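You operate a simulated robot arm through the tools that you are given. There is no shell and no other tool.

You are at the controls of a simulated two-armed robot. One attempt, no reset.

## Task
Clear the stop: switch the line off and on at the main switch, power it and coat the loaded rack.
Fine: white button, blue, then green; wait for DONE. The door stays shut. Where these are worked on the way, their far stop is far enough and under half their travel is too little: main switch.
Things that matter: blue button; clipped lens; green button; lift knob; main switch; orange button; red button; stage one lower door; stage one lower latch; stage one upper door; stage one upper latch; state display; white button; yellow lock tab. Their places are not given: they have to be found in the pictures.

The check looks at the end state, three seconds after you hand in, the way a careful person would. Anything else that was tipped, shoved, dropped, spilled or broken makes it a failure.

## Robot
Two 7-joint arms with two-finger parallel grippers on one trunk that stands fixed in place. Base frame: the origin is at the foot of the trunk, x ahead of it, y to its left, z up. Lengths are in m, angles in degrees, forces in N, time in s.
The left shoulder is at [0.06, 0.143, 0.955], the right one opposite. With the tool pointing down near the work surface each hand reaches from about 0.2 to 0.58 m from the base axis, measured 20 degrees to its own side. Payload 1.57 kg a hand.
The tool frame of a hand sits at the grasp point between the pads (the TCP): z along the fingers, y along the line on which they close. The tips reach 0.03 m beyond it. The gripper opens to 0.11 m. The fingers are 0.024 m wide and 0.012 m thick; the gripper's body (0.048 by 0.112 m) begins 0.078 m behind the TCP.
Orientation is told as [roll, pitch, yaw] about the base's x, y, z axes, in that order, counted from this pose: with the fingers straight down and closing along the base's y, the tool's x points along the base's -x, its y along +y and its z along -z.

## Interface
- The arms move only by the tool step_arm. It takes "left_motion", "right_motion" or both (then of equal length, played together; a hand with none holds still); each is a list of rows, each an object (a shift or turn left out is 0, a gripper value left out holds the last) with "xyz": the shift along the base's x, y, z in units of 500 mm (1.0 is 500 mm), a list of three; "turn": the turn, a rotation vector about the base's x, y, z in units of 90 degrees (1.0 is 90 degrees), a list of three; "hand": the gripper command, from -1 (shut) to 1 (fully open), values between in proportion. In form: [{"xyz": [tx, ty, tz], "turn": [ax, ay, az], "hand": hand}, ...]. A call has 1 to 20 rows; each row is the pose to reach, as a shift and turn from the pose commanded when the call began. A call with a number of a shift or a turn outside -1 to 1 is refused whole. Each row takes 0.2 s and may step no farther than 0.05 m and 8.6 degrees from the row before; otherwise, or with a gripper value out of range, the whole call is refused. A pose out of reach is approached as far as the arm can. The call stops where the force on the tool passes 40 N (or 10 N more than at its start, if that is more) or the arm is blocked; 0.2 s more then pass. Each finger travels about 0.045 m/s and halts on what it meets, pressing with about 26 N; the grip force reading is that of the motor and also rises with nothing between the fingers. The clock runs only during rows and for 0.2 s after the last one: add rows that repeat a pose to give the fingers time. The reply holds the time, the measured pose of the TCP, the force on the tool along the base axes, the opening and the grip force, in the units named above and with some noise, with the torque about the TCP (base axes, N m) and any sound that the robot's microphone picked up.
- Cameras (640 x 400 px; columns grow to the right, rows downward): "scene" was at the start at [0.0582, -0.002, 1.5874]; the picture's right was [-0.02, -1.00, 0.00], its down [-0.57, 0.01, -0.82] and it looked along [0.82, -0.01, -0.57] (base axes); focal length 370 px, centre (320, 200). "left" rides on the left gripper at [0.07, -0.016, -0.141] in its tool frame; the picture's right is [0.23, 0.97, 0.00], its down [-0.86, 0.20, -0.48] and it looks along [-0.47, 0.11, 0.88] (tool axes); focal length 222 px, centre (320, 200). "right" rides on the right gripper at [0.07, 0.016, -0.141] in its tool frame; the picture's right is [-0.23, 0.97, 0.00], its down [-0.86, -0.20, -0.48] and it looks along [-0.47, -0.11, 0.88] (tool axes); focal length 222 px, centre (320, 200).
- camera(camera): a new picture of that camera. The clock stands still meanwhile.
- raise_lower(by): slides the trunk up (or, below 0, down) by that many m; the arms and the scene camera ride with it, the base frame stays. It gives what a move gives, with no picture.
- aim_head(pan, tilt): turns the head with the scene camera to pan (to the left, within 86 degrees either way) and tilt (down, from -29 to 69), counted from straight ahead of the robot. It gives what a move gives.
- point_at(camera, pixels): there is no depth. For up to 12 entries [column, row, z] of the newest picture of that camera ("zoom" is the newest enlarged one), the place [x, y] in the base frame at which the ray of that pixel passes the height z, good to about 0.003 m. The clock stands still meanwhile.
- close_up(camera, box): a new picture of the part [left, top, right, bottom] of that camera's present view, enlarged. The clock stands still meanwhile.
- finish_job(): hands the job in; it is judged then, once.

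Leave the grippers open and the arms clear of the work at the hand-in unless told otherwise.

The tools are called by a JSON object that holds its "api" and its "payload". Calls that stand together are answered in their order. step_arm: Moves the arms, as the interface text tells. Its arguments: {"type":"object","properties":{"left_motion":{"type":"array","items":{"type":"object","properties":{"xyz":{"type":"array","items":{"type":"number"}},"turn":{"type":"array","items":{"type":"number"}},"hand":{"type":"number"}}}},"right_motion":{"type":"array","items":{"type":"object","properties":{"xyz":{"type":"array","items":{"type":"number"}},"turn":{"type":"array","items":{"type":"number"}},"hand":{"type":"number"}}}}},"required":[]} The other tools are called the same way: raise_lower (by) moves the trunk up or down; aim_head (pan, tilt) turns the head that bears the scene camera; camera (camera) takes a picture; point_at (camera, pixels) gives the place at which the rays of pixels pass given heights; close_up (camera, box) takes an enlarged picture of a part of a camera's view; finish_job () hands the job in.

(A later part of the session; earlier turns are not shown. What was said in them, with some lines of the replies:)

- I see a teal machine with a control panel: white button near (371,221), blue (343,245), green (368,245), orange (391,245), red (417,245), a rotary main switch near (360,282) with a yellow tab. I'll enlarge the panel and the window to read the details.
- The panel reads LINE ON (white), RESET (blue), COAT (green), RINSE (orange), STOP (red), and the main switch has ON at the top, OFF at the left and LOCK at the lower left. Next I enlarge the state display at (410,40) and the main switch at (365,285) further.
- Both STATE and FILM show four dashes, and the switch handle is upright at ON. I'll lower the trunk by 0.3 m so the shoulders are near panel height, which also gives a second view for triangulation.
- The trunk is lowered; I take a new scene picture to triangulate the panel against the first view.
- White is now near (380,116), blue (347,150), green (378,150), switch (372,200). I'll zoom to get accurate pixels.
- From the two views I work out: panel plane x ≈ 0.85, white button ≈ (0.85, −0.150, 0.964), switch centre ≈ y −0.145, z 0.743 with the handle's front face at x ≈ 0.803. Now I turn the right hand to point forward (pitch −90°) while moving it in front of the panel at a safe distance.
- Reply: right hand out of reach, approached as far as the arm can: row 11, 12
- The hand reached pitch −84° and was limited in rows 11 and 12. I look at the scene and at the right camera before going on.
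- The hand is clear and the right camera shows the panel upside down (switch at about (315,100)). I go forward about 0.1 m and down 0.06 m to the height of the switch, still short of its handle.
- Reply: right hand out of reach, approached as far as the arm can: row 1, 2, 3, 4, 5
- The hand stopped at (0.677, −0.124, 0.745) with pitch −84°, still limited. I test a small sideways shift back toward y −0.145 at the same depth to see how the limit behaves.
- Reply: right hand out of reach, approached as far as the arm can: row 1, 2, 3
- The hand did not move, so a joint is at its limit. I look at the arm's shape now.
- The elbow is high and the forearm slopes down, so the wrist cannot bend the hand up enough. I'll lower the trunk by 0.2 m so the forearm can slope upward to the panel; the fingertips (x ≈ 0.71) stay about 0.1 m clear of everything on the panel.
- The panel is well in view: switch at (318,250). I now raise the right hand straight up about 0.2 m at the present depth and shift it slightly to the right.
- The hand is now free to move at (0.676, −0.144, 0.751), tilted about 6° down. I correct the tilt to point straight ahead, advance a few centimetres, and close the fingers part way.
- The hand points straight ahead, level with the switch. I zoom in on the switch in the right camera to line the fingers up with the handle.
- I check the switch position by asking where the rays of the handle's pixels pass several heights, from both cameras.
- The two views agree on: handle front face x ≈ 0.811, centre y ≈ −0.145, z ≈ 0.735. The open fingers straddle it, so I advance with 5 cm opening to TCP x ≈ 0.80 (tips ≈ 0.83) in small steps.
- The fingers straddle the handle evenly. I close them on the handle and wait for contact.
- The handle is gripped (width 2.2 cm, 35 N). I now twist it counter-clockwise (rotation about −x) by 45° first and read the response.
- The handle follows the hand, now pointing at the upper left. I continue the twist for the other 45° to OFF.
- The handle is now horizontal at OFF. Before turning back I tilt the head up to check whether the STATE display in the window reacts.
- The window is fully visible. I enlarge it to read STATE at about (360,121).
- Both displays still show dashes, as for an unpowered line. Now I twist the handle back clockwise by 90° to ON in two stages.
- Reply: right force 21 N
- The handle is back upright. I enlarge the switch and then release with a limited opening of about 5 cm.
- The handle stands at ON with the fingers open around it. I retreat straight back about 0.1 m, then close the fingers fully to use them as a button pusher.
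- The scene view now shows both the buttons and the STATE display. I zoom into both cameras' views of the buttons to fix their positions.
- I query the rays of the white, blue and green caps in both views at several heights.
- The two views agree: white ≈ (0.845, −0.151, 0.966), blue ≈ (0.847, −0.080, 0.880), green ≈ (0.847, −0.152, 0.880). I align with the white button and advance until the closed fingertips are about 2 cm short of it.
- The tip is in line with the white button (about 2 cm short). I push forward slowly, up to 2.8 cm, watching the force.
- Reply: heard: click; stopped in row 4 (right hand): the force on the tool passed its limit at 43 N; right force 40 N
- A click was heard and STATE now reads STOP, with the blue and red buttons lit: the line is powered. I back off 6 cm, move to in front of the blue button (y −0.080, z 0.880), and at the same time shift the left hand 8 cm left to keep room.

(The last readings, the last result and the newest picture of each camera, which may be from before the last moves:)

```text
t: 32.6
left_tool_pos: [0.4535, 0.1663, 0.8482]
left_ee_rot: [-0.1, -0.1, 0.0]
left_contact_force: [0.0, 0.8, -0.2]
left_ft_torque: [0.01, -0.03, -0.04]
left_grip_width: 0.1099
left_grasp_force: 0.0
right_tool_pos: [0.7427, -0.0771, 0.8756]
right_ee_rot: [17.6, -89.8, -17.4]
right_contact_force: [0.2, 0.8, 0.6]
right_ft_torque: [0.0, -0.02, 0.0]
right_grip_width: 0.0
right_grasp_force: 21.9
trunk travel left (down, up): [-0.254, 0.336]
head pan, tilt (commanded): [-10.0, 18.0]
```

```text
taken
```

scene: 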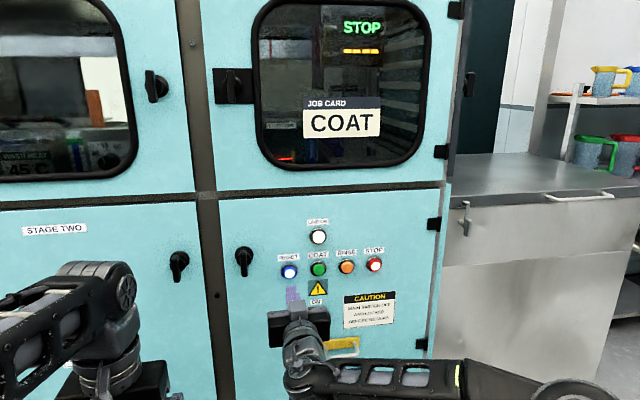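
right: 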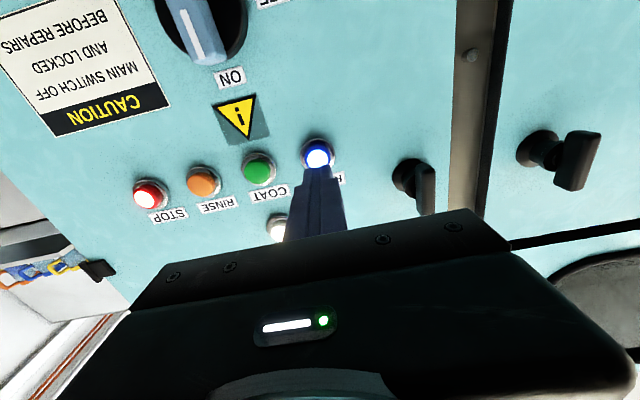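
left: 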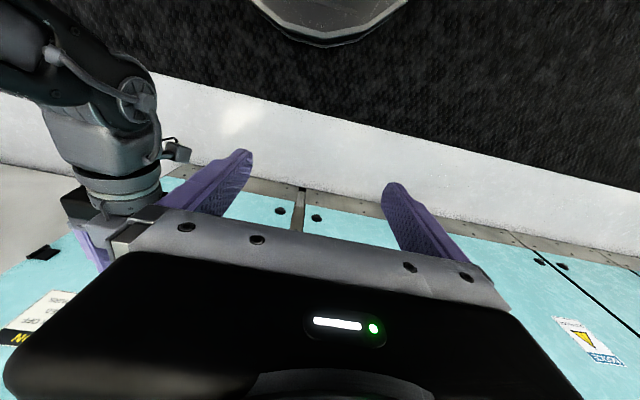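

Blue is lit and the tip points at it (slightly low and left by 3–4 mm). I correct and push it, slowly at the end.

{"api": "step_arm", "payload": {"right_motion": [{"xyz": [0.03, -0.006, 0.009]}, {"xyz": [0.07, -0.006, 0.009]}, {"xyz": [0.1, -0.006, 0.009]}, {"xyz": [0.116, -0.006, 0.009]}, {"xyz": [0.126, -0.006, 0.009]}, {"xyz": [0.132, -0.006, 0.009]}, {"xyz": [0.136, -0.006, 0.009]}, {"xyz": [0.14, -0.006, 0.009]}, {"xyz": [0.144, -0.006, 0.009]}]}}

{"api": "camera", "payload": {"camera": "scene"}}

```text
t: 34.4
left_tool_pos: [0.4536, 0.1642, 0.8497]
left_ee_rot: [0.1, -0.3, 0.0]
left_contact_force: [1.1, -0.3, 0.9]
left_ft_torque: [0.03, 0.02, -0.02]
left_grip_width: 0.1102
left_grasp_force: 0.1
right_tool_pos: [0.8096, -0.0805, 0.88]
right_ee_rot: [16.9, -89.6, -16.4]
right_contact_force: [-40.4, -10.0, -3.0]
right_ft_torque: [-0.03, -0.06, -0.3]
right_grip_width: 0.0
right_grasp_force: 21.1
trunk travel left (down, up): [-0.254, 0.336]
head pan, tilt (commanded): [-10.0, 18.0]
heard: click
stopped in row 9 (right hand): the force on the tool passed its limit at 46 N (the readings are from after the stop); the commanded pose is now the measured one
```

```text
taken
```

scene: 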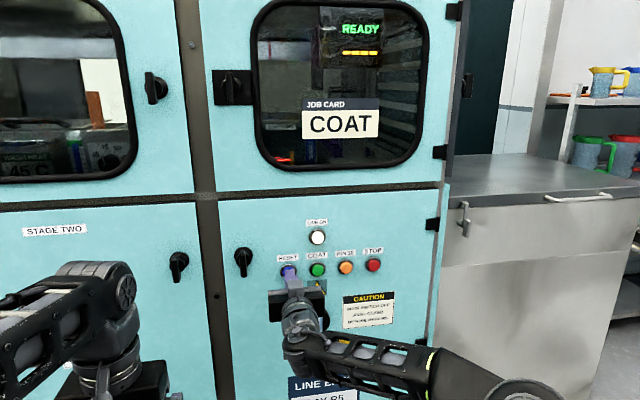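

STATE now reads READY. I back off and move right to in front of the green button (y −0.152, z 0.880).

{"api": "step_arm", "payload": {"right_motion": [{"xyz": [-0.04, 0, 0]}, {"xyz": [-0.1, 0, 0]}, {"xyz": [-0.12, 0, 0]}, {"xyz": [-0.12, -0.05, 0]}, {"xyz": [-0.12, -0.1, 0]}, {"xyz": [-0.12, -0.143, 0]}, {"xyz": [-0.12, -0.143, 0]}]}}

{"api": "camera", "payload": {"camera": "right"}}

{"api": "close_up", "payload": {"camera": "scene", "box": [265, 0, 445, 300]}}

```text
t: 36.0
left_tool_pos: [0.4546, 0.1659, 0.8495]
left_ee_rot: [-0.1, -0.2, 0.0]
left_contact_force: [0.0, -0.4, -0.5]
left_ft_torque: [0.01, -0.01, -0.02]
left_grip_width: 0.1098
left_grasp_force: 0.0
right_tool_pos: [0.7517, -0.157, 0.8869]
right_ee_rot: [3.7, -89.3, -3.3]
right_contact_force: [-0.2, 0.4, -0.2]
right_ft_torque: [0.02, 0.02, 0.02]
right_grip_width: 0.0
right_grasp_force: 21.7
right hand out of reach, approached as far as the arm can: row 6, 7
trunk travel left (down, up): [-0.254, 0.336]
head pan, tilt (commanded): [-10.0, 18.0]
```

```text
taken
```

right: 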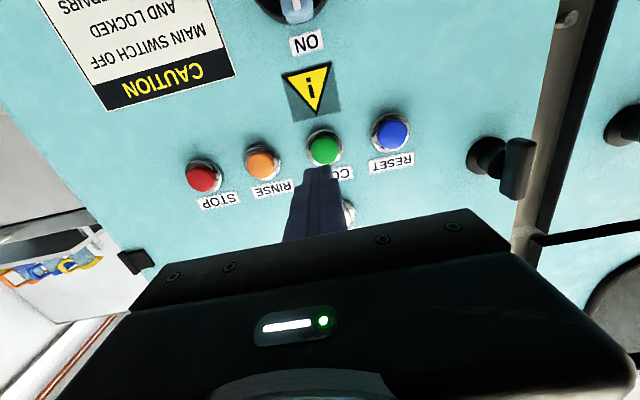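

```text
1.33 times, centred on (355, 150) of scene
```

zoom: 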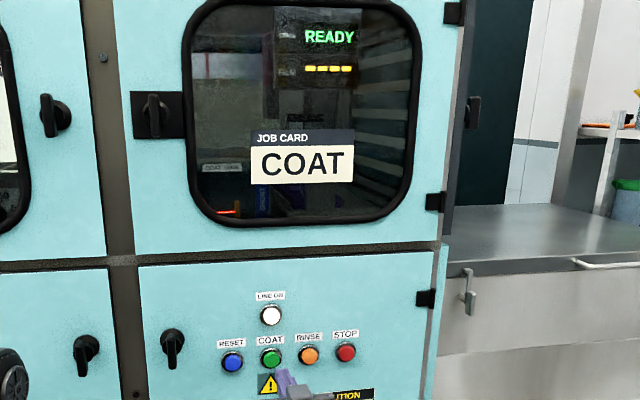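

READY is shown. The hand is at the edge of its reach here (y −0.157, z 0.887), so I back off a little, lower the trunk 0.1 m and bring the hand up again to regain room.

{"api": "step_arm", "payload": {"right_motion": [{"xyz": [-0.04, 0, 0]}, {"xyz": [-0.06, 0.01, 0]}, {"xyz": [-0.06, 0.01, 0]}]}}

{"api": "raise_lower", "payload": {"by": -0.1}}

```text
t: 36.8
left_tool_pos: [0.4545, 0.1661, 0.8478]
left_ee_rot: [0.0, -0.2, 0.0]
left_contact_force: [-0.6, -0.4, 0.1]
left_ft_torque: [0.01, 0.01, 0.04]
left_grip_width: 0.1099
left_grasp_force: 0.1
right_tool_pos: [0.723, -0.1531, 0.8849]
right_ee_rot: [9.5, -89.5, -9.0]
right_contact_force: [-0.3, -0.6, 0.5]
right_ft_torque: [-0.01, 0.0, 0.01]
right_grip_width: 0.0
right_grasp_force: 21.6
trunk travel left (down, up): [-0.254, 0.336]
head pan, tilt (commanded): [-10.0, 18.0]
```

```text
t: 38.2
left_tool_pos: [0.4549, 0.1653, 0.7495]
left_ee_rot: [-0.1, -0.2, 0.0]
left_contact_force: [-0.2, -0.4, 0.3]
left_ft_torque: [0.0, 0.0, -0.01]
left_grip_width: 0.11
left_grasp_force: 0.2
right_tool_pos: [0.7228, -0.1525, 0.7867]
right_ee_rot: [8.5, -89.5, -8.0]
right_contact_force: [0.5, 0.3, 1.6]
right_ft_torque: [-0.01, -0.01, 0.02]
right_grip_width: 0.0
right_grasp_force: 21.7
trunk travel left (down, up): [-0.154, 0.436]
head pan, tilt (commanded): [-10.0, 18.0]
```

Now I raise the hand by 9.3 cm back to z ≈ 0.88 at this depth, aligned with green.

{"api": "step_arm", "payload": {"right_motion": [{"xyz": [0, 0, 0.06]}, {"xyz": [0, 0, 0.12]}, {"xyz": [0, 0, 0.187]}, {"xyz": [0.04, 0, 0.187]}, {"xyz": [0.04, 0, 0.187]}]}}

{"api": "camera", "payload": {"camera": "right"}}

{"api": "camera", "payload": {"camera": "scene"}}

```text
t: 39.4
left_tool_pos: [0.4537, 0.166, 0.7481]
left_ee_rot: [-0.1, -0.2, 0.1]
left_contact_force: [-0.3, 0.0, 0.8]
left_ft_torque: [0.0, 0.01, 0.0]
left_grip_width: 0.11
left_grasp_force: 0.1
right_tool_pos: [0.7446, -0.1504, 0.8812]
right_ee_rot: [7.5, -89.5, -7.0]
right_contact_force: [-1.0, 0.1, 0.6]
right_ft_torque: [0.03, -0.01, -0.01]
right_grip_width: 0.0
right_grasp_force: 21.7
trunk travel left (down, up): [-0.154, 0.436]
head pan, tilt (commanded): [-10.0, 18.0]
```

```text
taken
```

right: 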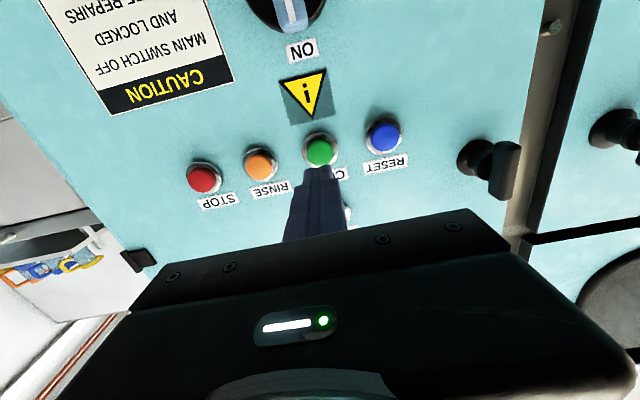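

```text
taken
```

scene: 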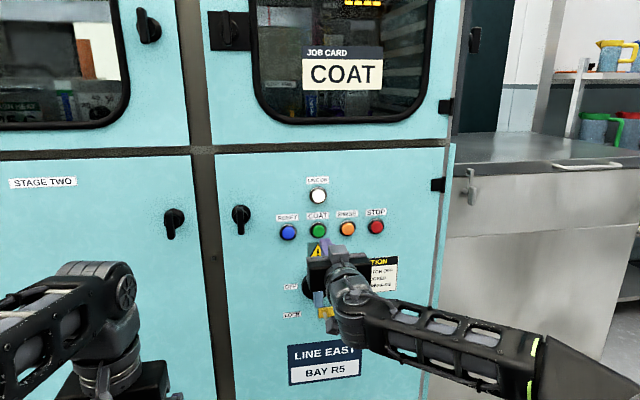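

The tip lines up with green (y −0.150, z 0.881). I tilt the head up slightly so the display stays in view while pressing.

{"api": "aim_head", "payload": {"pan": -10, "tilt": 8}}

{"api": "camera", "payload": {"camera": "scene"}}

```text
t: 40.1
left_tool_pos: [0.4542, 0.1651, 0.7478]
left_ee_rot: [-0.2, -0.2, 0.0]
left_contact_force: [0.4, 0.0, 0.6]
left_ft_torque: [-0.02, 0.01, 0.03]
left_grip_width: 0.1099
left_grasp_force: 0.1
right_tool_pos: [0.7434, -0.1527, 0.8809]
right_ee_rot: [8.0, -89.4, -7.5]
right_contact_force: [0.1, 0.1, 1.2]
right_ft_torque: [-0.02, 0.0, -0.03]
right_grip_width: 0.0003
right_grasp_force: 20.6
trunk travel left (down, up): [-0.154, 0.436]
head pan, tilt (commanded): [-10.0, 8.0]
```

```text
taken
```

scene: 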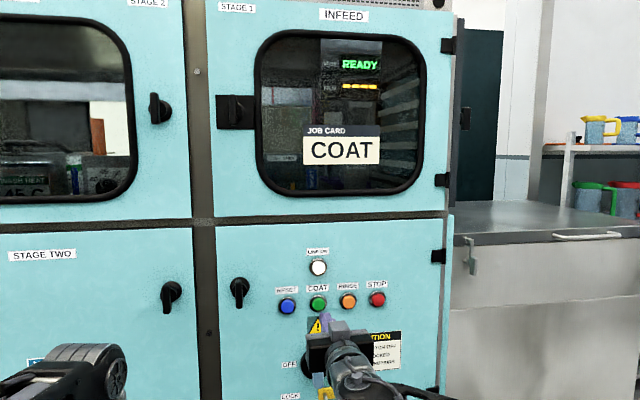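

READY is still shown. I press green: fast to about 2 cm short, then slow steps until the force stops the push.

{"api": "step_arm", "payload": {"right_motion": [{"xyz": [0.04, 0, 0]}, {"xyz": [0.08, 0, 0]}, {"xyz": [0.1, 0, 0]}, {"xyz": [0.114, 0, 0]}, {"xyz": [0.124, 0, 0]}, {"xyz": [0.13, 0, 0]}, {"xyz": [0.135, 0, 0]}, {"xyz": [0.14, 0, 0]}, {"xyz": [0.144, 0, 0]}]}}

{"api": "camera", "payload": {"camera": "scene"}}

```text
t: 42.0
left_tool_pos: [0.4516, 0.1644, 0.7498]
left_ee_rot: [-0.1, -0.3, -0.1]
left_contact_force: [0.2, 0.7, 0.1]
left_ft_torque: [0.02, 0.01, 0.0]
left_grip_width: 0.1099
left_grasp_force: 0.1
right_tool_pos: [0.8096, -0.1514, 0.8794]
right_ee_rot: [10.6, -89.5, -10.1]
right_contact_force: [-42.3, -6.0, -5.9]
right_ft_torque: [-0.08, 0.0, -0.22]
right_grip_width: 0.0
right_grasp_force: 21.2
trunk travel left (down, up): [-0.154, 0.436]
head pan, tilt (commanded): [-10.0, 8.0]
heard: click
stopped in row 9 (right hand): the force on the tool passed its limit at 43 N (the readings are from after the stop); the commanded pose is now the measured one
```

```text
taken
```

scene: 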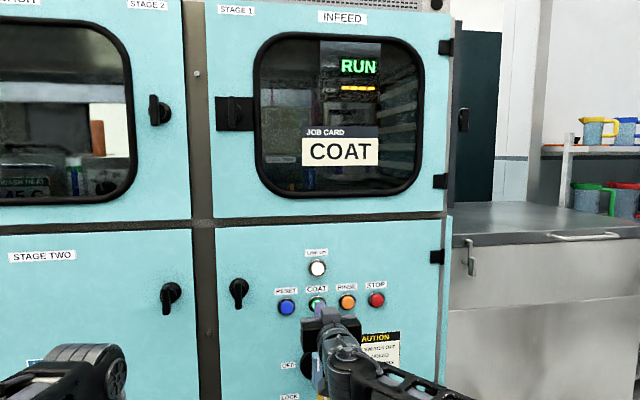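

STATE reads RUN. I back the hand straight off 10 cm and let time pass while the cycle runs.

{"api": "step_arm", "payload": {"right_motion": [{"xyz": [-0.04, 0, 0]}, {"xyz": [-0.1, 0, 0]}, {"xyz": [-0.16, 0, 0]}, {"xyz": [-0.22, 0, 0]}, {"xyz": [-0.22, 0, 0]}, {"xyz": [-0.22, 0, 0]}, {"xyz": [-0.22, 0, 0]}, {"xyz": [-0.22, 0, 0]}, {"xyz": [-0.22, 0, 0]}, {"xyz": [-0.22, 0, 0]}, {"xyz": [-0.22, 0, 0]}, {"xyz": [-0.22, 0, 0]}, {"xyz": [-0.22, 0, 0]}, {"xyz": [-0.22, 0, 0]}, {"xyz": [-0.22, 0, 0]}]}}

{"api": "camera", "payload": {"camera": "scene"}}

{"api": "close_up", "payload": {"camera": "scene", "box": [250, 25, 430, 205]}}

```text
t: 45.2
left_tool_pos: [0.4538, 0.1659, 0.7494]
left_ee_rot: [-0.1, -0.3, 0.1]
left_contact_force: [-0.6, -0.5, -0.3]
left_ft_torque: [0.02, -0.02, 0.04]
left_grip_width: 0.11
left_grasp_force: 0.0
right_tool_pos: [0.7037, -0.1509, 0.8738]
right_ee_rot: [5.7, -89.4, -5.0]
right_contact_force: [0.5, -0.3, -0.3]
right_ft_torque: [0.02, 0.03, 0.03]
right_grip_width: 0.0
right_grasp_force: 21.3
trunk travel left (down, up): [-0.154, 0.436]
head pan, tilt (commanded): [-10.0, 8.0]
```

```text
taken
```

scene: 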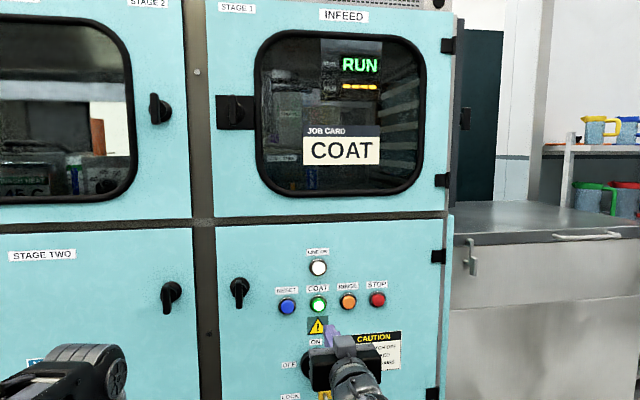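

```text
2.22 times, centred on (340, 115) of scene
```

zoom: 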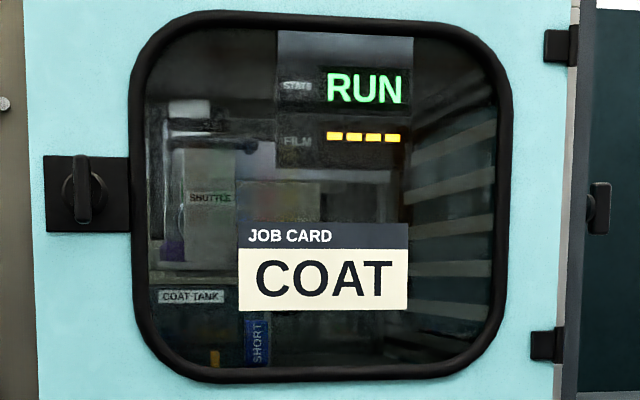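

RUN continues and the shuttle has moved to the coat tank. I wait while backing the right hand further off and opening its fingers.

{"api": "step_arm", "payload": {"right_motion": [{"xyz": [-0.05, 0, 0]}, {"xyz": [-0.1, 0, 0]}, {"xyz": [-0.14, 0, 0]}, {"xyz": [-0.14, 0, 0], "hand": 1}, {"xyz": [-0.14, 0, 0], "hand": 1}, {"xyz": [-0.14, 0, 0], "hand": 1}, {"xyz": [-0.14, 0, 0], "hand": 1}, {"xyz": [-0.14, 0, 0], "hand": 1}, {"xyz": [-0.14, 0, 0], "hand": 1}, {"xyz": [-0.14, 0, 0], "hand": 1}, {"xyz": [-0.14, 0, 0], "hand": 1}, {"xyz": [-0.14, 0, 0], "hand": 1}, {"xyz": [-0.14, 0, 0], "hand": 1}, {"xyz": [-0.14, 0, 0], "hand": 1}, {"xyz": [-0.14, 0, 0], "hand": 1}, {"xyz": [-0.14, 0, 0], "hand": 1}, {"xyz": [-0.14, 0, 0], "hand": 1}, {"xyz": [-0.14, 0, 0], "hand": 1}, {"xyz": [-0.14, 0, 0], "hand": 1}, {"xyz": [-0.14, 0, 0], "hand": 1}]}}

{"api": "close_up", "payload": {"camera": "scene", "box": [250, 25, 430, 205]}}

```text
t: 49.4
left_tool_pos: [0.4559, 0.1664, 0.748]
left_ee_rot: [-0.1, -0.3, 0.0]
left_contact_force: [0.0, 0.0, -0.4]
left_ft_torque: [0.02, -0.03, 0.03]
left_grip_width: 0.1105
left_grasp_force: 0.0
right_tool_pos: [0.6341, -0.1509, 0.8777]
right_ee_rot: [5.3, -89.5, -4.7]
right_contact_force: [-0.8, -0.5, -0.7]
right_ft_torque: [-0.02, -0.02, -0.01]
right_grip_width: 0.1099
right_grasp_force: 0.1
trunk travel left (down, up): [-0.154, 0.436]
head pan, tilt (commanded): [-10.0, 8.0]
```

```text
2.22 times, centred on (340, 115) of scene
```

zoom: 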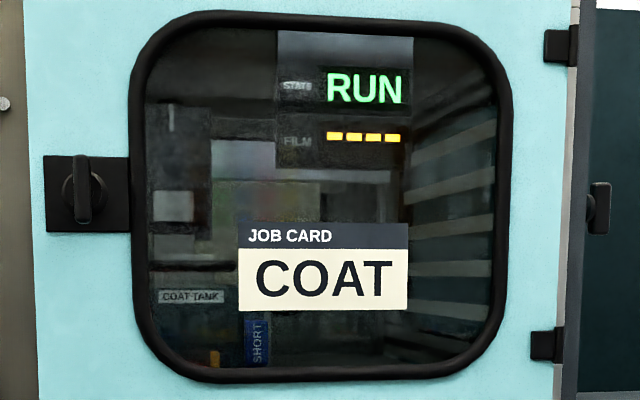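

The rack has been lowered into the coat tank and RUN is still shown; both hands are still and clear. I keep waiting.

{"api": "step_arm", "payload": {"right_motion": [{"hand": 1}, {"hand": 1}, {"hand": 1}, {"hand": 1}, {"hand": 1}, {"hand": 1}, {"hand": 1}, {"hand": 1}, {"hand": 1}, {"hand": 1}, {"hand": 1}, {"hand": 1}, {"hand": 1}, {"hand": 1}, {"hand": 1}, {"hand": 1}, {"hand": 1}, {"hand": 1}, {"hand": 1}, {"hand": 1}]}}

{"api": "close_up", "payload": {"camera": "scene", "box": [250, 25, 430, 205]}}

```text
t: 53.6
left_tool_pos: [0.4549, 0.1662, 0.748]
left_ee_rot: [-0.2, -0.2, 0.0]
left_contact_force: [-0.6, 0.5, 0.6]
left_ft_torque: [0.0, 0.04, -0.01]
left_grip_width: 0.1099
left_grasp_force: 0.1
right_tool_pos: [0.635, -0.1522, 0.8779]
right_ee_rot: [5.3, -89.5, -4.7]
right_contact_force: [0.1, -0.2, -0.6]
right_ft_torque: [0.01, 0.0, 0.02]
right_grip_width: 0.1098
right_grasp_force: 0.1
trunk travel left (down, up): [-0.154, 0.436]
head pan, tilt (commanded): [-10.0, 8.0]
```

```text
2.22 times, centred on (340, 115) of scene
```

zoom: 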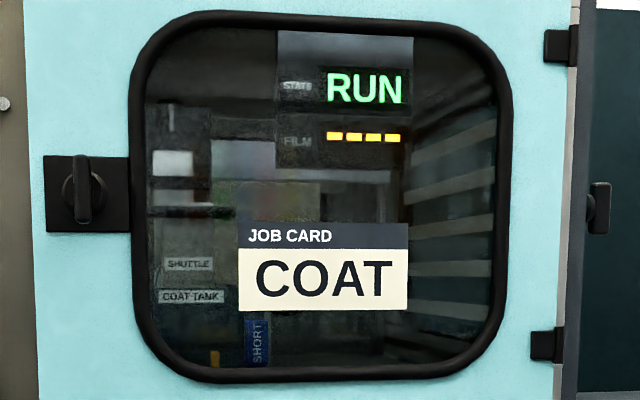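

Still RUN; the shuttle is coming up out of the tank. I wait more.

{"api": "step_arm", "payload": {"right_motion": [{"hand": 1}, {"hand": 1}, {"hand": 1}, {"hand": 1}, {"hand": 1}, {"hand": 1}, {"hand": 1}, {"hand": 1}, {"hand": 1}, {"hand": 1}, {"hand": 1}, {"hand": 1}, {"hand": 1}, {"hand": 1}, {"hand": 1}, {"hand": 1}, {"hand": 1}, {"hand": 1}, {"hand": 1}, {"hand": 1}]}}

{"api": "close_up", "payload": {"camera": "scene", "box": [250, 25, 430, 205]}}

```text
t: 57.8
left_tool_pos: [0.4535, 0.1657, 0.7487]
left_ee_rot: [-0.2, -0.2, 0.1]
left_contact_force: [0.2, -0.4, 0.5]
left_ft_torque: [0.0, 0.03, -0.03]
left_grip_width: 0.1098
left_grasp_force: 0.1
right_tool_pos: [0.6343, -0.1516, 0.8774]
right_ee_rot: [5.2, -89.4, -4.8]
right_contact_force: [-0.4, 0.4, -0.8]
right_ft_torque: [-0.02, 0.01, 0.0]
right_grip_width: 0.1098
right_grasp_force: 0.1
trunk travel left (down, up): [-0.154, 0.436]
head pan, tilt (commanded): [-10.0, 8.0]
```

```text
2.22 times, centred on (340, 115) of scene
```

zoom: 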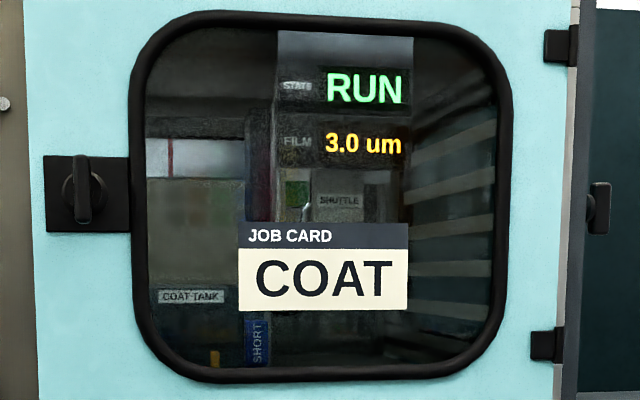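

FILM now reads 3.0 um and the shuttle is back at the infeed, but STATE still reads RUN. I wait further.

{"api": "step_arm", "payload": {"right_motion": [{"hand": 1}, {"hand": 1}, {"hand": 1}, {"hand": 1}, {"hand": 1}, {"hand": 1}, {"hand": 1}, {"hand": 1}, {"hand": 1}, {"hand": 1}, {"hand": 1}, {"hand": 1}, {"hand": 1}, {"hand": 1}, {"hand": 1}]}}

{"api": "camera", "payload": {"camera": "scene"}}

{"api": "close_up", "payload": {"camera": "scene", "box": [250, 25, 430, 205]}}

```text
t: 61.0
left_tool_pos: [0.4539, 0.1666, 0.7483]
left_ee_rot: [-0.1, -0.2, 0.0]
left_contact_force: [0.3, -0.4, 0.2]
left_ft_torque: [0.04, 0.02, -0.02]
left_grip_width: 0.1099
left_grasp_force: 0.1
right_tool_pos: [0.634, -0.1512, 0.8775]
right_ee_rot: [5.3, -89.4, -4.7]
right_contact_force: [0.3, 0.0, 0.3]
right_ft_torque: [-0.04, 0.0, -0.01]
right_grip_width: 0.11
right_grasp_force: 0.1
trunk travel left (down, up): [-0.154, 0.436]
head pan, tilt (commanded): [-10.0, 8.0]
```

```text
taken
```

scene: 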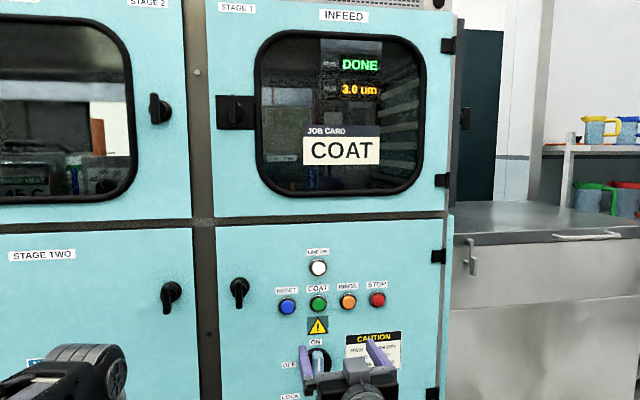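

```text
2.22 times, centred on (340, 115) of scene
```

zoom: 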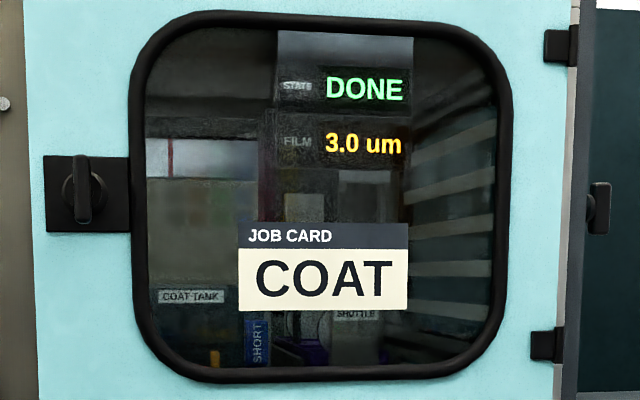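

STATE reads DONE and FILM 3.0 um. I draw the right hand back another 6 cm and check the panel once more before handing in.

{"api": "step_arm", "payload": {"right_motion": [{"xyz": [-0.06, 0, -0.04]}, {"xyz": [-0.12, 0, -0.1]}, {"xyz": [-0.12, 0, -0.18]}, {"xyz": [-0.12, 0, -0.26]}, {"xyz": [-0.12, 0, -0.34]}, {"xyz": [-0.12, 0, -0.34]}]}}

{"api": "camera", "payload": {"camera": "scene"}}

{"api": "close_up", "payload": {"camera": "scene", "box": [250, 230, 430, 400]}}

```text
t: 62.4
left_tool_pos: [0.4536, 0.165, 0.7496]
left_ee_rot: [-0.1, -0.2, 0.0]
left_contact_force: [-0.2, -0.6, -0.4]
left_ft_torque: [-0.02, -0.04, -0.02]
left_grip_width: 0.1099
left_grasp_force: 0.1
right_tool_pos: [0.5715, -0.1383, 0.7392]
right_ee_rot: [1.4, -89.2, -1.2]
right_contact_force: [0.5, 0.2, -0.1]
right_ft_torque: [0.01, 0.01, -0.02]
right_grip_width: 0.1098
right_grasp_force: 0.0
right hand out of reach, approached as far as the arm can: row 4, 5, 6
trunk travel left (down, up): [-0.154, 0.436]
head pan, tilt (commanded): [-10.0, 8.0]
```

```text
taken
```

scene: 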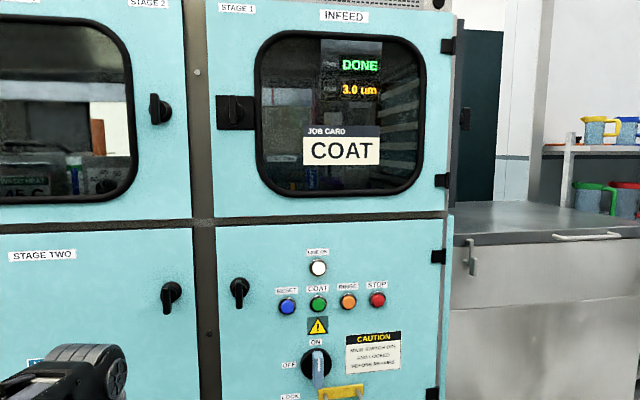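

```text
2.35 times, centred on (340, 315) of scene
```

zoom: 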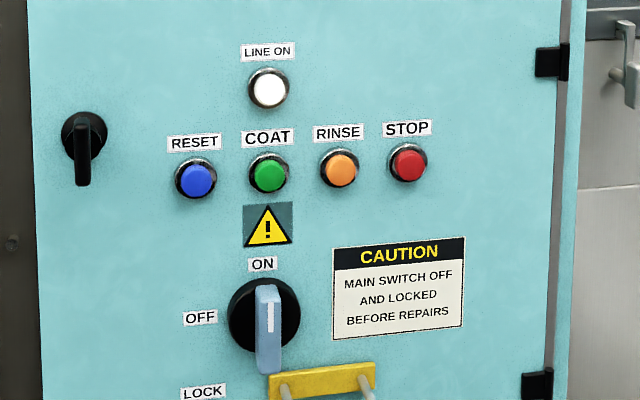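

STATE reads DONE, the main switch stands at ON, and the LINE ON lamp is lit. The lock tab is where it was, the doors and latches are closed, and both grippers are open and clear. I hand the job in.

{"api": "finish_job", "payload": {}}

```text
The job is handed in.
```

The stop is cleared and the rack is coated: STATE reads DONE and FILM reads 3.0 um. I handed the job in, and its verdict is not known yet.

- **Main switch:** I turned it from ON to OFF (a full quarter turn) and back to ON, and it stands at ON now.
- **Buttons:** I pressed white, blue, then green. Each clicked, and STATE went to STOP, then READY, then RUN. It changed to DONE by itself about 19 seconds after the green press.
- **Left alone:** I did not touch the doors, latches, yellow lock tab, or the orange and red buttons. The last pictures show the stage one doors closed.
- **Arms:** both grippers are open and well back from the panel.
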